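You operate a simulated robot arm through the tools that you are given. There is no shell and no other tool. Be economical: measure what you need, move in short steps, check, and stop when the job is done.

You run a simulated robot arm. Do the job below in one go: nothing can be reset, and whatever is moved stays where it is left.

## Task
Put the grey square flange from the top of the green belt on top of the grey tin.

It is judged by the outcome, as a careful person would: the job done as asked, and still so three seconds after it is handed in. It fails if anything else is knocked over, pushed out of place, dropped, spilled or broken.

## Robot
A 7-joint arm with a two-finger parallel gripper, fixed in place. Base frame: the origin is at the foot of the arm, x ahead of it, y to its left, z up; the work surface is at about z = 0. Units: mm, degrees, N and s.
With the tool pointing down near the work surface it reaches from about 240 to 620 mm from the base axis. Its first joint turns from -66.0 to 66.0 degrees. Payload 2.6 kg.
The tool frame sits at the grasp point between the pads (the TCP): z along the fingers, y along the line on which they close. The tips reach 30 mm beyond it. Largest opening 94 mm; finger width 28, thickness 10; the body of the gripper, 50 by 96 mm, starts 55 mm behind the TCP.
Orientation is that of the tool frame in the base frame, as a unit quaternion [x, y, z, w]. With the fingers straight down and closing along the base's y, the tool's x points along the base's -x, its y along +y and its z along -z.

## Interface
- The arm moves only by the tool servo_tool. Its argument "plan" is a list of rows, each an object of numbers (a shift or turn left out is 0, a gripper value left out holds the last): "wx", "wy", "wz": the turn, a rotation vector about the base's x, y, z in degrees; "dx", "dy", "dz": the shift along the base's x, y, z in mm; "fingers": the finger opening in mm, from 0 to 94. In form: [{"wx": .., "wy": .., "wz": .., "dx": .., "dy": .., "dz": .., "fingers": ..}, ...]. A call has 1 to 10 rows; each row is the pose to reach, as a shift and turn from the pose commanded when the call began. Rows are played at 5 a second. More than 50 mm and 8.6 degrees between two rows, or a gripper value outside its range, and nothing of the call is played. Where a pose cannot be reached the arm comes as near as it can. A force on the tool above 40 N (or 10 N above the force at the start of the call, whichever is more), or a blocked arm, ends the call early, and 0.2 s more pass. Each finger travels about 72 mm/s and halts on what it meets, pressing with about 22 N; the grip force reading is that of the motor and also rises with nothing between the fingers. The clock runs only during rows and for 0.2 s after the last one: add rows that repeat a pose to give the fingers time. It gives the time, the measured TCP pose, the force on the tool (base axes), the opening and the grip force at its end, in the units of the frame above (readings bear some noise), and new pictures: "show" is both (left out), scene, wrist or none.
- Cameras (640 x 400 px; columns grow to the right, rows downward): "scene" is fixed at [43, 434.2, 574.5]; the picture's right is [-0.71, -0.70, 0.00], its down [-0.34, 0.34, -0.88] and it looks along [0.62, -0.62, -0.48] (base axes); focal length 315 px, centre (320, 200). "wrist" rides on the gripper at [-37, 0, -58] in the tool frame; the picture's right is [0.00, -1.00, 0.00], its down [0.97, 0.00, -0.24] and it looks along [0.24, 0.00, 0.97] (tool axes); focal length 218 px, centre (320, 200). There is no depth. A picture from a camera that has moved, and an enlarged one, comes with that camera's place and axes in the base frame and with its lens.
- inspect(camera, box): a new picture of the part [left, top, right, bottom] of that camera's present view, enlarged. The clock stands still meanwhile.
- hand_in(): hands the job in; it is judged then, once.

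Go step by step. Nothing tells you positions but the pictures and the camera data: compare them with the known pose of the tool, close in by small moves and look again before you grip or let go. The budget is 90 turns and 170 pictures, counting those below and the enlarged ones. Unless the task says otherwise, let go and move clear before handing in, and close with one line.

The tools are called after ">>>" as a command line: name --argument value ..., lists and objects as JSON in quotes. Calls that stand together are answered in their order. servo_tool: Moves the arm, as the interface text tells. Its arguments: {"type":"object","properties":{"plan":{"type":"array","items":{"type":"object","properties":{"wx":{"type":"number"},"wy":{"type":"number"},"wz":{"type":"number"},"dx":{"type":"number"},"dy":{"type":"number"},"dz":{"type":"number"},"fingers":{"type":"number"}}}},"show":{"type":"string","enum":["both","scene","wrist","none"]}},"required":["plan"]} The other tools are called the same way: inspect (camera, box) takes an enlarged picture of a part of a camera's view; hand_in () hands the job in.

At the start:

```text
time_s: 0.0
ee_pos: [354.4, -139.3, 325.5]
tool_rot: [0.0, 1.0, 0.0, -0.001]
force: [0.4, 0.6, 0.2]
finger_gap: 93.8
gripper_force: 0.0
```

scene: 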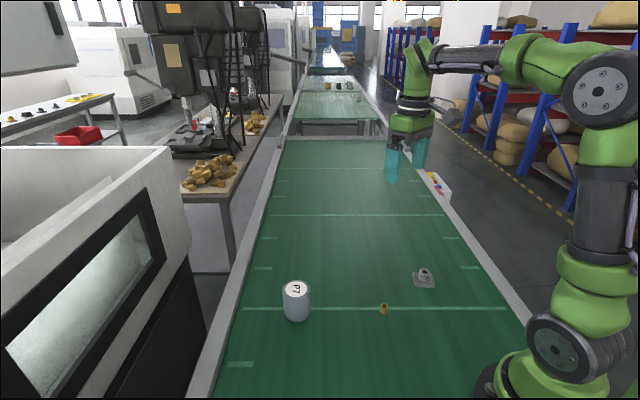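
wrist: 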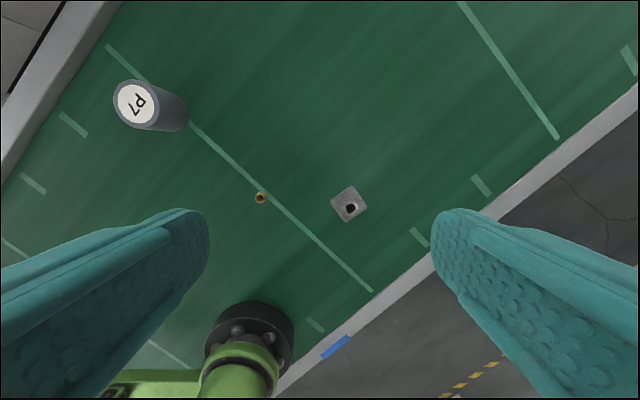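

The flange appears to be near (287, -189) and the tin near (446, 106), with its top at about z = 70. I'll look closer at both before moving.

>>> inspect --camera "scene" --box '[380, 250, 460, 300]'

>>> inspect --camera "wrist" --box '[310, 175, 390, 225]'

>>> inspect --camera "scene" --box '[256, 265, 336, 315]'

```text
8.00 times, centred on (420, 275) of scene
camera zoom: at [43.0, 434.2, 574.5], right [-0.71, -0.7, 0.0], down [-0.34, 0.34, -0.88], along [0.62, -0.62, -0.48], focal length 2517 px, centre (-480, -400)
```

zoom: 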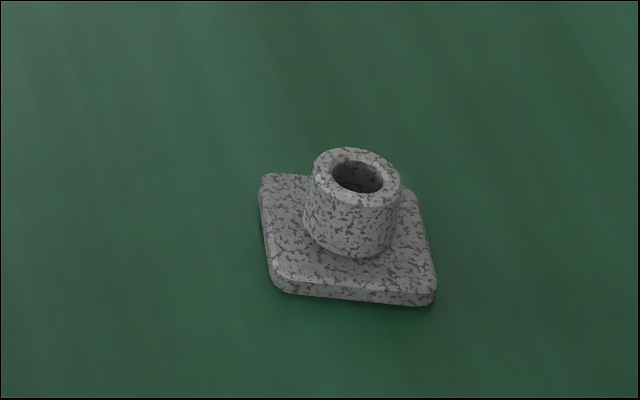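

```text
8.00 times, centred on (350, 200) of wrist
camera zoom: at [391.6, -138.4, 382.9], right [0.0, -1.0, 0.0], down [-0.97, 0.0, 0.24], along [-0.24, 0.0, -0.97], focal length 1746 px, centre (80, 200)
```

zoom: 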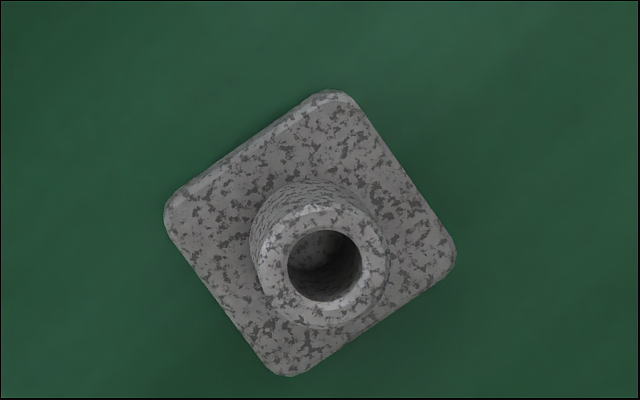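

```text
8.00 times, centred on (296, 290) of scene
camera zoom: at [43.0, 434.2, 574.5], right [-0.71, -0.7, 0.0], down [-0.34, 0.34, -0.88], along [0.62, -0.62, -0.48], focal length 2517 px, centre (512, -520)
```

zoom: 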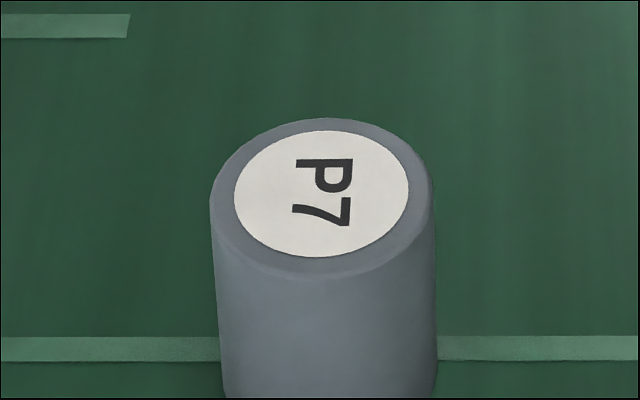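

The flange has a plate about 46 mm square and a boss about 28 mm wide, with its top at z ≈ 26 and its centre near (290, -190). I'll grip the boss with the fingertips just above the plate. First I'll move above it.

>>> servo_tool --plan '[{"dx": -16, "dy": -13, "dz": -30, "fingers": 70}, {"dx": -32, "dy": -26, "dz": -70}, {"dx": -48, "dy": -39, "dz": -110}, {"dx": -64.5, "dy": -50.7, "dz": -150}, {"dx": -64.5, "dy": -50.7, "dz": -190}, {"dx": -64.5, "dy": -50.7, "dz": -225}, {"dx": -64.5, "dy": -50.7, "dz": -225}]'

```text
time_s: 1.6
ee_pos: [290.7, -188.5, 100.0]
tool_rot: [0.0, 1.0, 0.001, 0.0]
force: [-0.3, 0.8, 0.5]
finger_gap: 70.0
gripper_force: 0.0
camera wrist: at [327.6, -188.3, 156.7], right [0.0, -1.0, 0.0], down [-0.97, 0.0, 0.24], along [-0.24, 0.0, -0.97], focal length 218 px, centre (320, 200)
```

scene: 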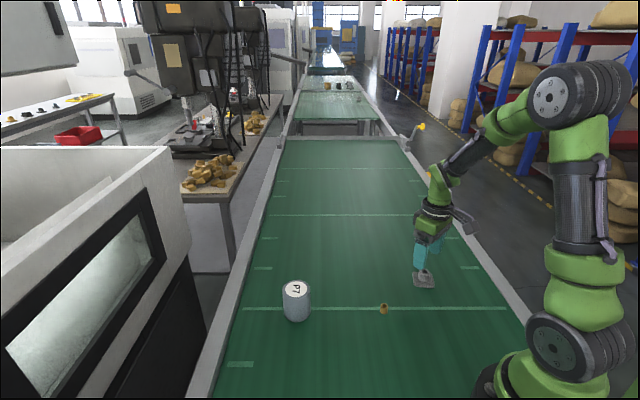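
wrist: 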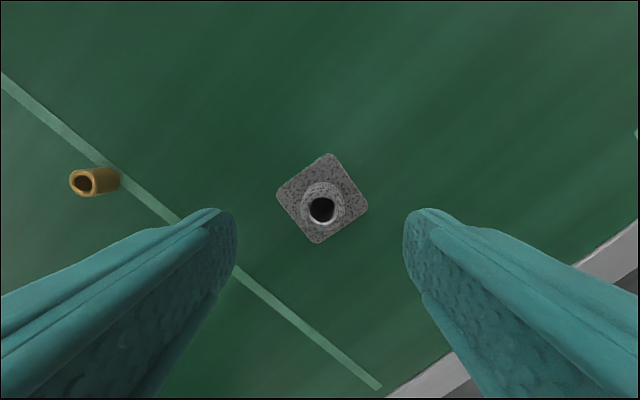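

The boss centre measures about (289.5, -189), almost directly under the tool. I'll go down partway and look again.

>>> servo_tool --plan '[{"dx": -1, "dy": -0.5, "dz": -25}, {"dx": -1, "dy": -0.5, "dz": -50, "fingers": 56}, {"dx": -1, "dy": -0.5, "dz": -50}]'

>>> inspect --camera "scene" --box '[380, 240, 460, 290]'

```text
time_s: 2.4
ee_pos: [289.3, -190.7, 49.4]
tool_rot: [0.0, 1.0, 0.001, -0.001]
force: [-0.6, 0.4, -0.5]
finger_gap: 56.1
gripper_force: 0.0
camera wrist: at [326.4, -189.6, 107.0], right [0.0, -1.0, 0.0], down [-0.97, 0.0, 0.24], along [-0.24, 0.0, -0.97], focal length 218 px, centre (320, 200)
```

scene: 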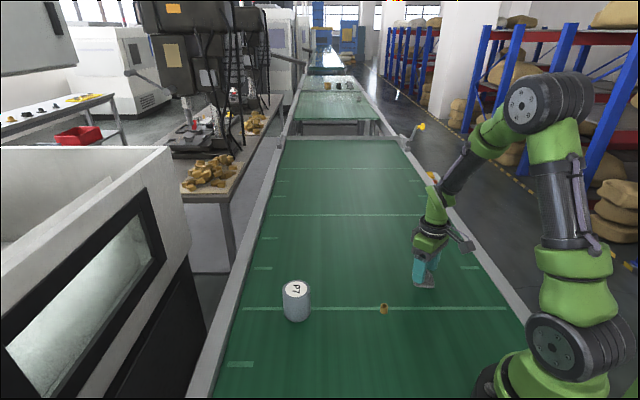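
wrist: 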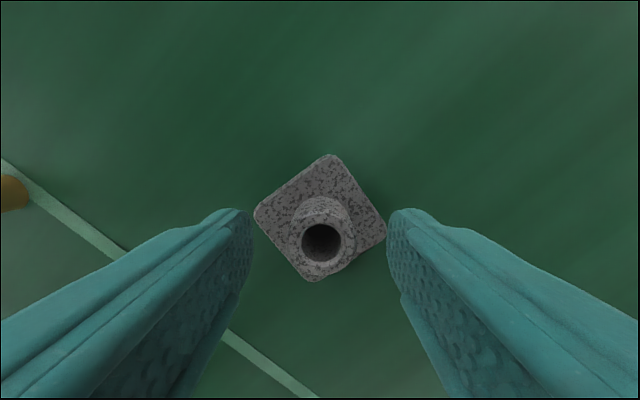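

```text
8.00 times, centred on (420, 265) of scene
camera zoom: at [43.0, 434.2, 574.5], right [-0.71, -0.7, 0.0], down [-0.34, 0.34, -0.88], along [0.62, -0.62, -0.48], focal length 2517 px, centre (-480, -320)
```

zoom: 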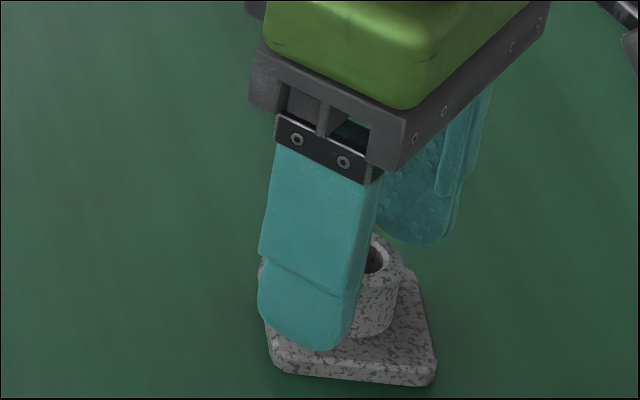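

The tool is centred on the boss. I'll lower 9.5 mm so the tips end up just above the plate, then close.

>>> servo_tool --plan '[{"dz": -9.5}, {"dz": -9.5}, {"dz": -9.5, "fingers": 15}, {"dz": -9.5}, {"dz": -9.5}, {"dz": -9.5}]'

>>> inspect --camera "scene" --box '[380, 240, 460, 290]'

```text
time_s: 3.8
ee_pos: [289.5, -189.9, 40.1]
tool_rot: [0.001, 1.0, 0.0, 0.0]
force: [0.1, 0.0, 0.1]
finger_gap: 26.8
gripper_force: 22.4
camera wrist: at [326.4, -189.4, 98.0], right [0.0, -1.0, 0.0], down [-0.97, 0.0, 0.24], along [-0.24, 0.0, -0.97], focal length 218 px, centre (320, 200)
```

scene: 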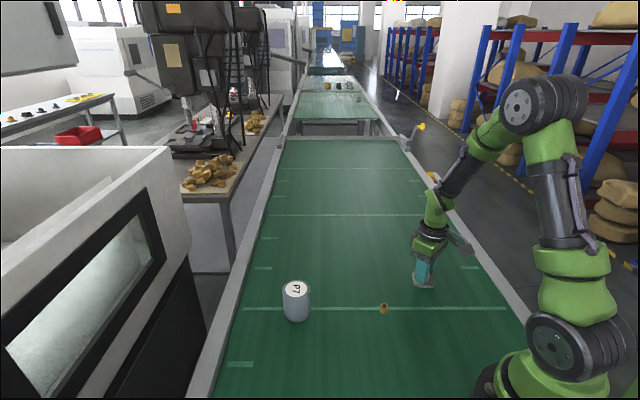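
wrist: 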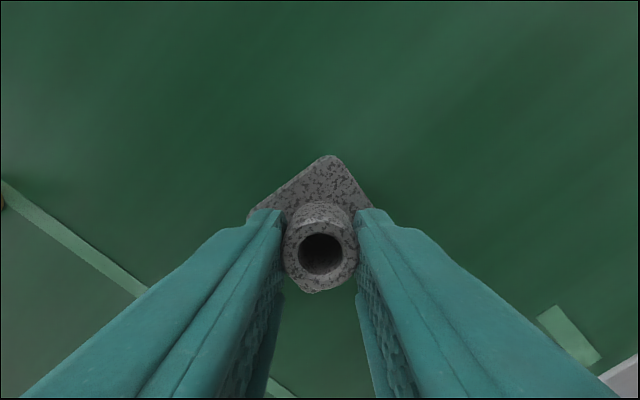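

```text
8.00 times, centred on (420, 265) of scene
camera zoom: at [43.0, 434.2, 574.5], right [-0.71, -0.7, 0.0], down [-0.34, 0.34, -0.88], along [0.62, -0.62, -0.48], focal length 2517 px, centre (-480, -320)
```

zoom: 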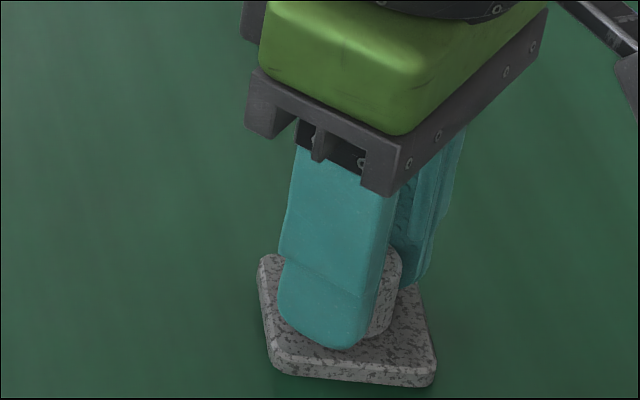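

The boss is held at a 26.8 mm opening with about 22 N. I'll lift straight up and check that the flange comes along.

>>> servo_tool --plan '[{"dz": 15}, {"dz": 40}, {"dz": 75}, {"dz": 110}, {"dz": 130}, {"dz": 130}]'

```text
time_s: 5.2
ee_pos: [289.4, -190.2, 169.9]
tool_rot: [-0.001, 1.0, 0.0, 0.0]
force: [0.3, 0.0, -0.6]
finger_gap: 26.7
gripper_force: 21.6
camera wrist: at [326.3, -189.7, 228.0], right [0.0, -1.0, 0.0], down [-0.97, 0.0, 0.24], along [-0.24, 0.0, -0.97], focal length 218 px, centre (320, 200)
```

scene: 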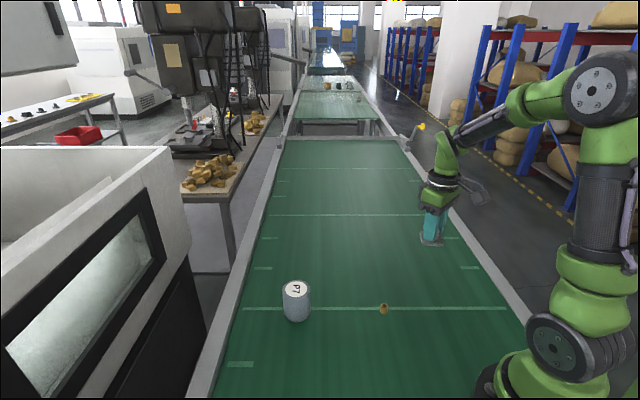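
wrist: 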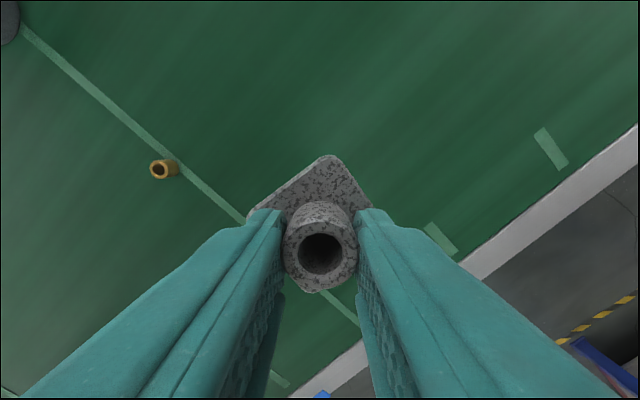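

The flange lifted cleanly and its underside is now near z = 130. I'll carry it over in front of the tin and stop short to measure the tin.

>>> servo_tool --plan '[{"dx": 10, "dy": 25}, {"dx": 22, "dy": 55}, {"dx": 35, "dy": 87}, {"dx": 48, "dy": 120}, {"dx": 62, "dy": 155}, {"dx": 75, "dy": 190}, {"dx": 88, "dy": 222}, {"dx": 100, "dy": 250}, {"dx": 116, "dy": 296}, {"dx": 116, "dy": 296}]'

>>> inspect --camera "wrist" --box '[240, 80, 400, 180]'

```text
time_s: 7.4
ee_pos: [406.0, 106.4, 170.4]
tool_rot: [0.001, 1.0, 0.0, 0.0]
force: [0.0, 1.1, -1.0]
finger_gap: 26.7
gripper_force: 21.7
camera wrist: at [442.6, 107.3, 228.4], right [0.0, -1.0, 0.0], down [-0.97, 0.0, 0.24], along [-0.24, 0.0, -0.97], focal length 218 px, centre (320, 200)
```

scene: 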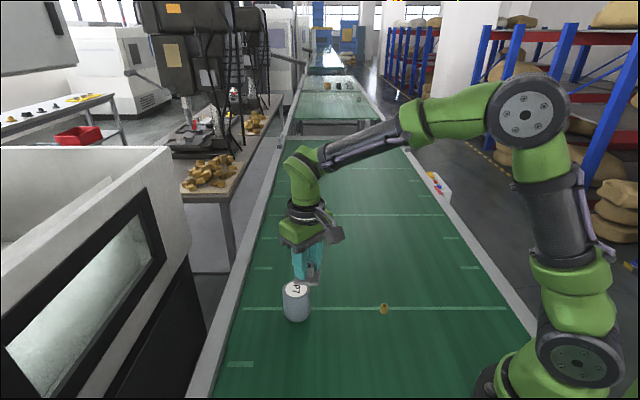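
wrist: 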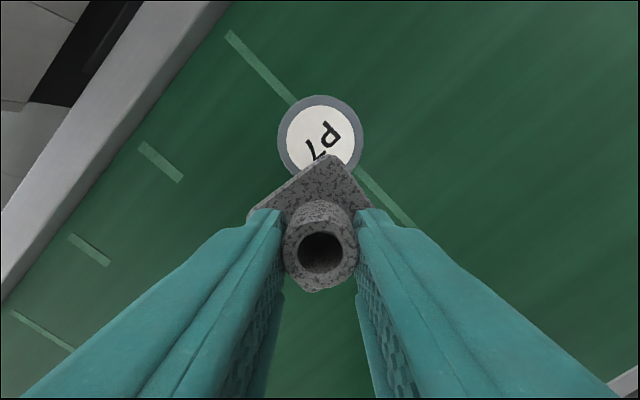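

```text
4.00 times, centred on (320, 130) of wrist
camera zoom: at [442.6, 107.3, 228.4], right [0.0, -1.0, 0.0], down [-0.97, 0.0, 0.24], along [-0.24, 0.0, -0.97], focal length 873 px, centre (320, 480)
```

zoom: 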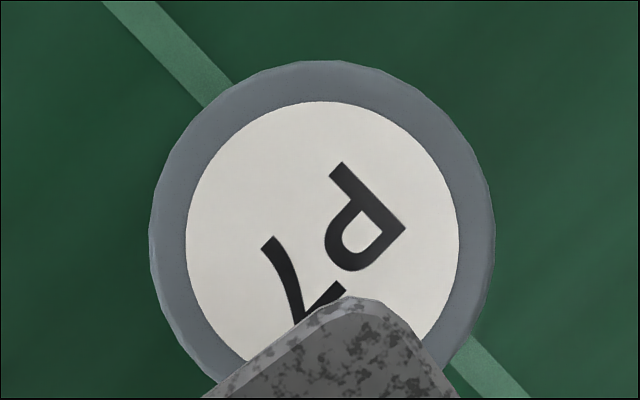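

The tin centre measures about (446.5, 106.5), with its top somewhere between z = 64 and 70. I'll move over it and lower until the flange is about 12 mm above the top.

>>> servo_tool --plan '[{"dx": 20}, {"dx": 40.5}, {"dx": 40.5, "dz": -25}, {"dx": 40.5, "dz": -48}, {"dx": 40.5, "dz": -48}]'

>>> inspect --camera "scene" --box '[256, 265, 336, 315]'

```text
time_s: 8.6
ee_pos: [446.4, 104.6, 122.4]
tool_rot: [-0.001, 1.0, 0.001, -0.001]
force: [0.3, -0.7, -0.7]
finger_gap: 26.6
gripper_force: 22.0
camera wrist: at [482.3, 105.9, 179.8], right [0.0, -1.0, 0.0], down [-0.97, 0.0, 0.24], along [-0.24, 0.0, -0.97], focal length 218 px, centre (320, 200)
```

scene: 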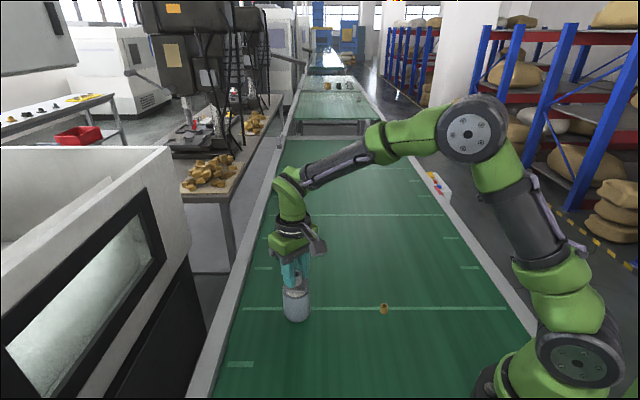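
wrist: 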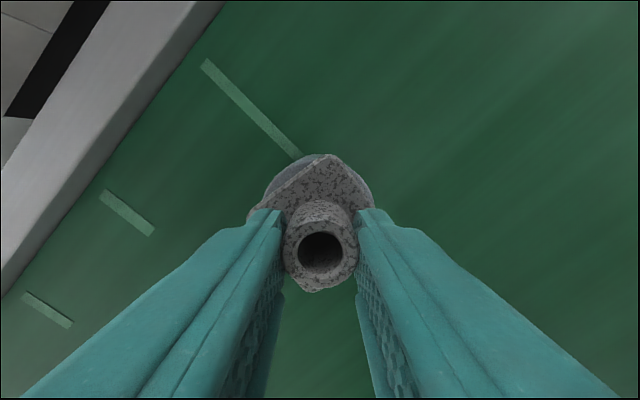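

```text
8.00 times, centred on (296, 290) of scene
camera zoom: at [43.0, 434.2, 574.5], right [-0.71, -0.7, 0.0], down [-0.34, 0.34, -0.88], along [0.62, -0.62, -0.48], focal length 2517 px, centre (512, -520)
```

zoom: 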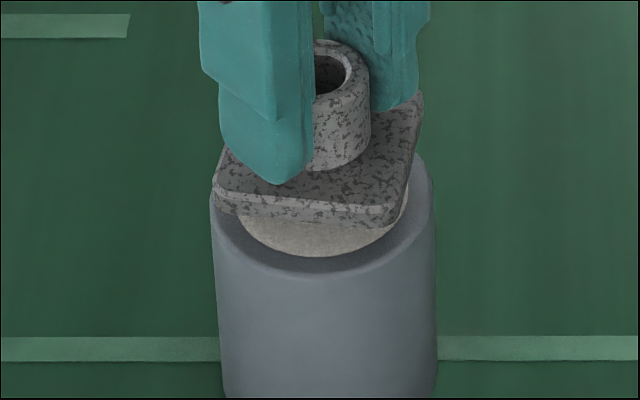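

The flange is centred over the tin with a small gap. I'll lower gently in short calls and watch the force.

>>> servo_tool --plan '[{"dz": -3}, {"dz": -6}, {"dz": -9}, {"dz": -10}, {"dz": -10}]' --show "none"

>>> inspect --camera "scene" --box '[256, 265, 336, 315]'

```text
time_s: 9.8
ee_pos: [446.1, 105.4, 112.7]
tool_rot: [0.0, 1.0, 0.0, 0.0]
force: [1.0, 0.3, -0.2]
finger_gap: 26.6
gripper_force: 22.5
```

```text
8.00 times, centred on (296, 290) of scene
camera zoom: at [43.0, 434.2, 574.5], right [-0.71, -0.7, 0.0], down [-0.34, 0.34, -0.88], along [0.62, -0.62, -0.48], focal length 2517 px, centre (512, -520)
```

zoom: 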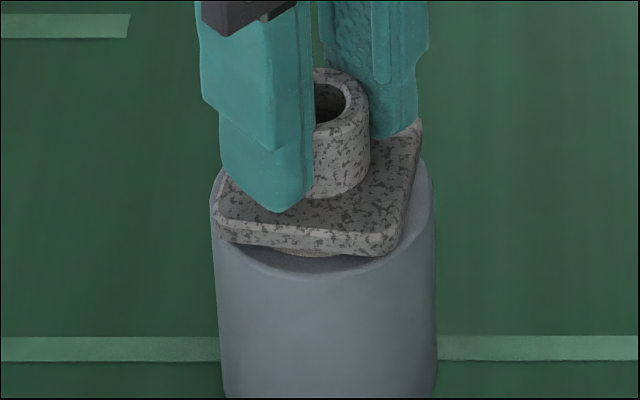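

Still no contact, and a few millimetres of gap remain. I'll continue slowly.

>>> servo_tool --plan '[{"dz": -1}, {"dz": -2}, {"dz": -3}, {"dz": -3}]' --show "none"

>>> inspect --camera "scene" --box '[256, 265, 336, 315]'

```text
time_s: 10.8
ee_pos: [447.1, 104.8, 110.7]
tool_rot: [-0.001, 1.0, -0.001, 0.001]
force: [-0.2, -0.1, 8.7]
finger_gap: 26.7
gripper_force: 22.0
```

```text
8.00 times, centred on (296, 290) of scene
camera zoom: at [42.9, 434.2, 574.5], right [-0.71, -0.7, 0.0], down [-0.34, 0.34, -0.88], along [0.62, -0.62, -0.48], focal length 2517 px, centre (512, -520)
```

zoom: 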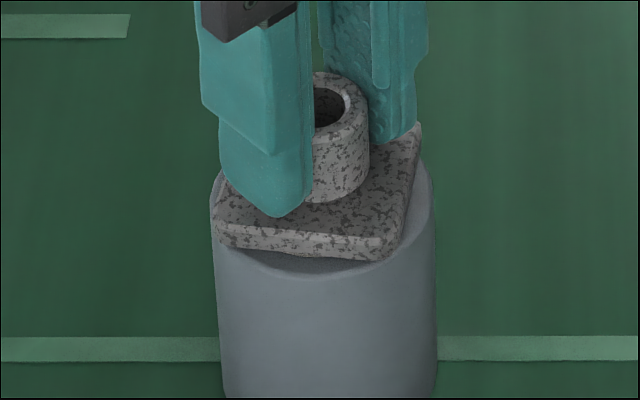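

The flange is seated, with 8.7 N upward on the tool. I'll ease off a millimetre, then open.

>>> servo_tool --plan '[{"dz": 1}, {"dz": 1}, {"dz": 1, "fingers": 32}, {"dz": 1, "fingers": 40}, {"dz": 1, "fingers": 56}, {"dz": 1, "fingers": 56}]'

>>> inspect --camera "scene" --box '[256, 265, 336, 315]'

```text
time_s: 12.2
ee_pos: [446.4, 105.4, 111.6]
tool_rot: [0.0, 1.0, 0.0, 0.0]
force: [-0.4, -0.2, -0.7]
finger_gap: 55.9
gripper_force: 0.0
camera wrist: at [482.5, 106.1, 168.2], right [0.0, -1.0, 0.0], down [-0.97, 0.0, 0.24], along [-0.24, 0.0, -0.97], focal length 218 px, centre (320, 200)
```

scene: 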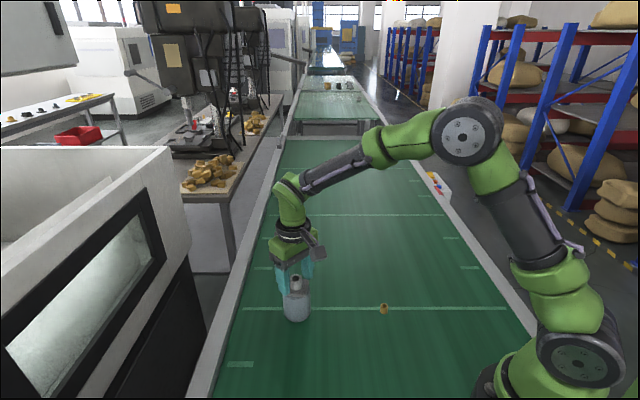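
wrist: 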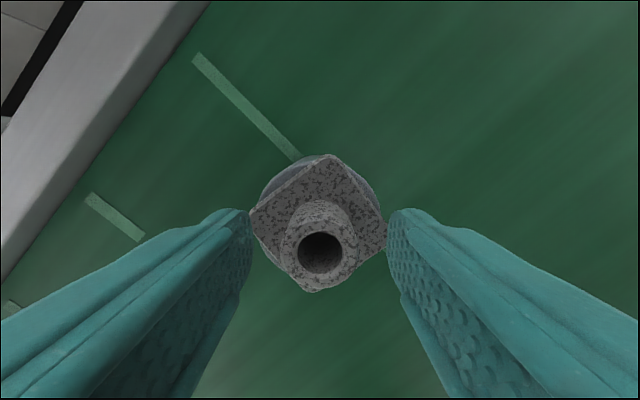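

```text
8.00 times, centred on (296, 290) of scene
camera zoom: at [43.0, 434.2, 574.5], right [-0.71, -0.7, 0.0], down [-0.34, 0.34, -0.88], along [0.62, -0.62, -0.48], focal length 2517 px, centre (512, -520)
```

zoom: 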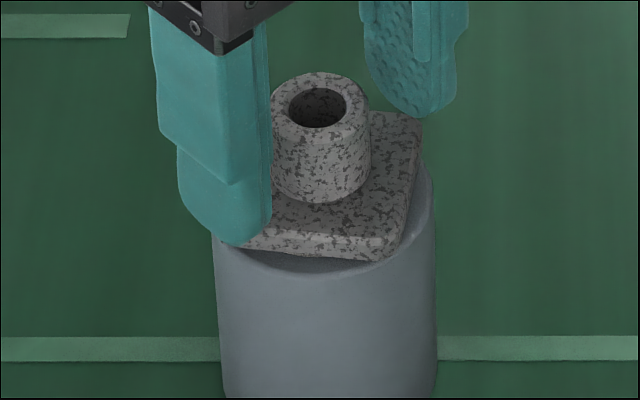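

The flange is resting flat on the tin and the fingers are clear of it. I'll raise the arm straight up.

>>> servo_tool --plan '[{"dz": 15}, {"dz": 45}, {"dz": 85}, {"dz": 125}, {"dz": 150}, {"dz": 150}, {"dz": 150}]'

>>> inspect --camera "scene" --box '[256, 265, 336, 315]'

```text
time_s: 13.8
ee_pos: [446.7, 106.6, 259.7]
tool_rot: [0.001, 1.0, 0.001, 0.001]
force: [0.2, 0.7, 0.0]
finger_gap: 56.1
gripper_force: 0.1
camera wrist: at [483.6, 106.9, 317.2], right [0.0, -1.0, 0.0], down [-0.97, 0.0, 0.24], along [-0.24, 0.0, -0.97], focal length 218 px, centre (320, 200)
```

scene: 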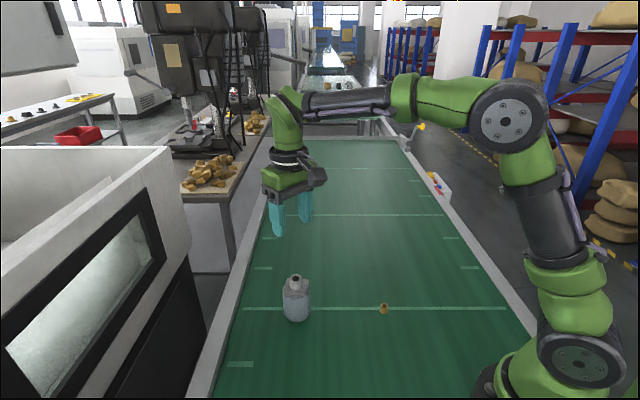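
wrist: 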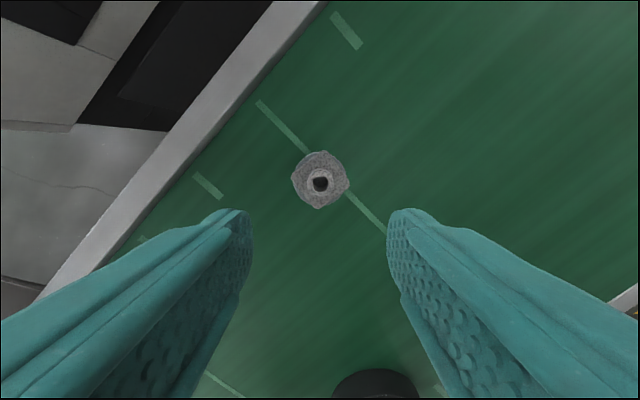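

```text
8.00 times, centred on (296, 290) of scene
camera zoom: at [43.0, 434.2, 574.5], right [-0.71, -0.7, 0.0], down [-0.34, 0.34, -0.88], along [0.62, -0.62, -0.48], focal length 2517 px, centre (512, -520)
```

zoom: 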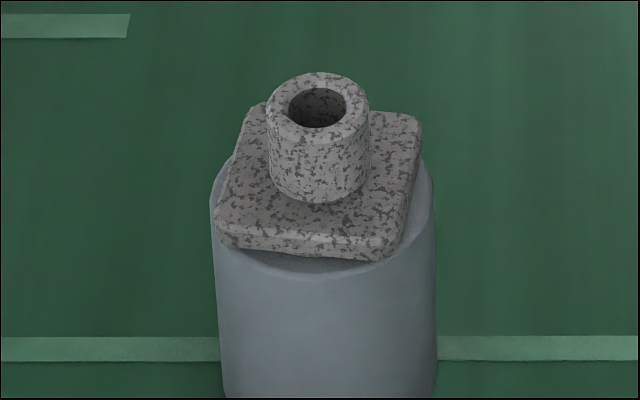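

The flange sits steady and centred on the tin, nothing else has moved, and the arm is clear. I'm handing in.

>>> hand_in

```text
The job is handed in.
```

The grey square flange is resting flat on top of the grey tin, the gripper has let go and moved clear, and the job is handed in.
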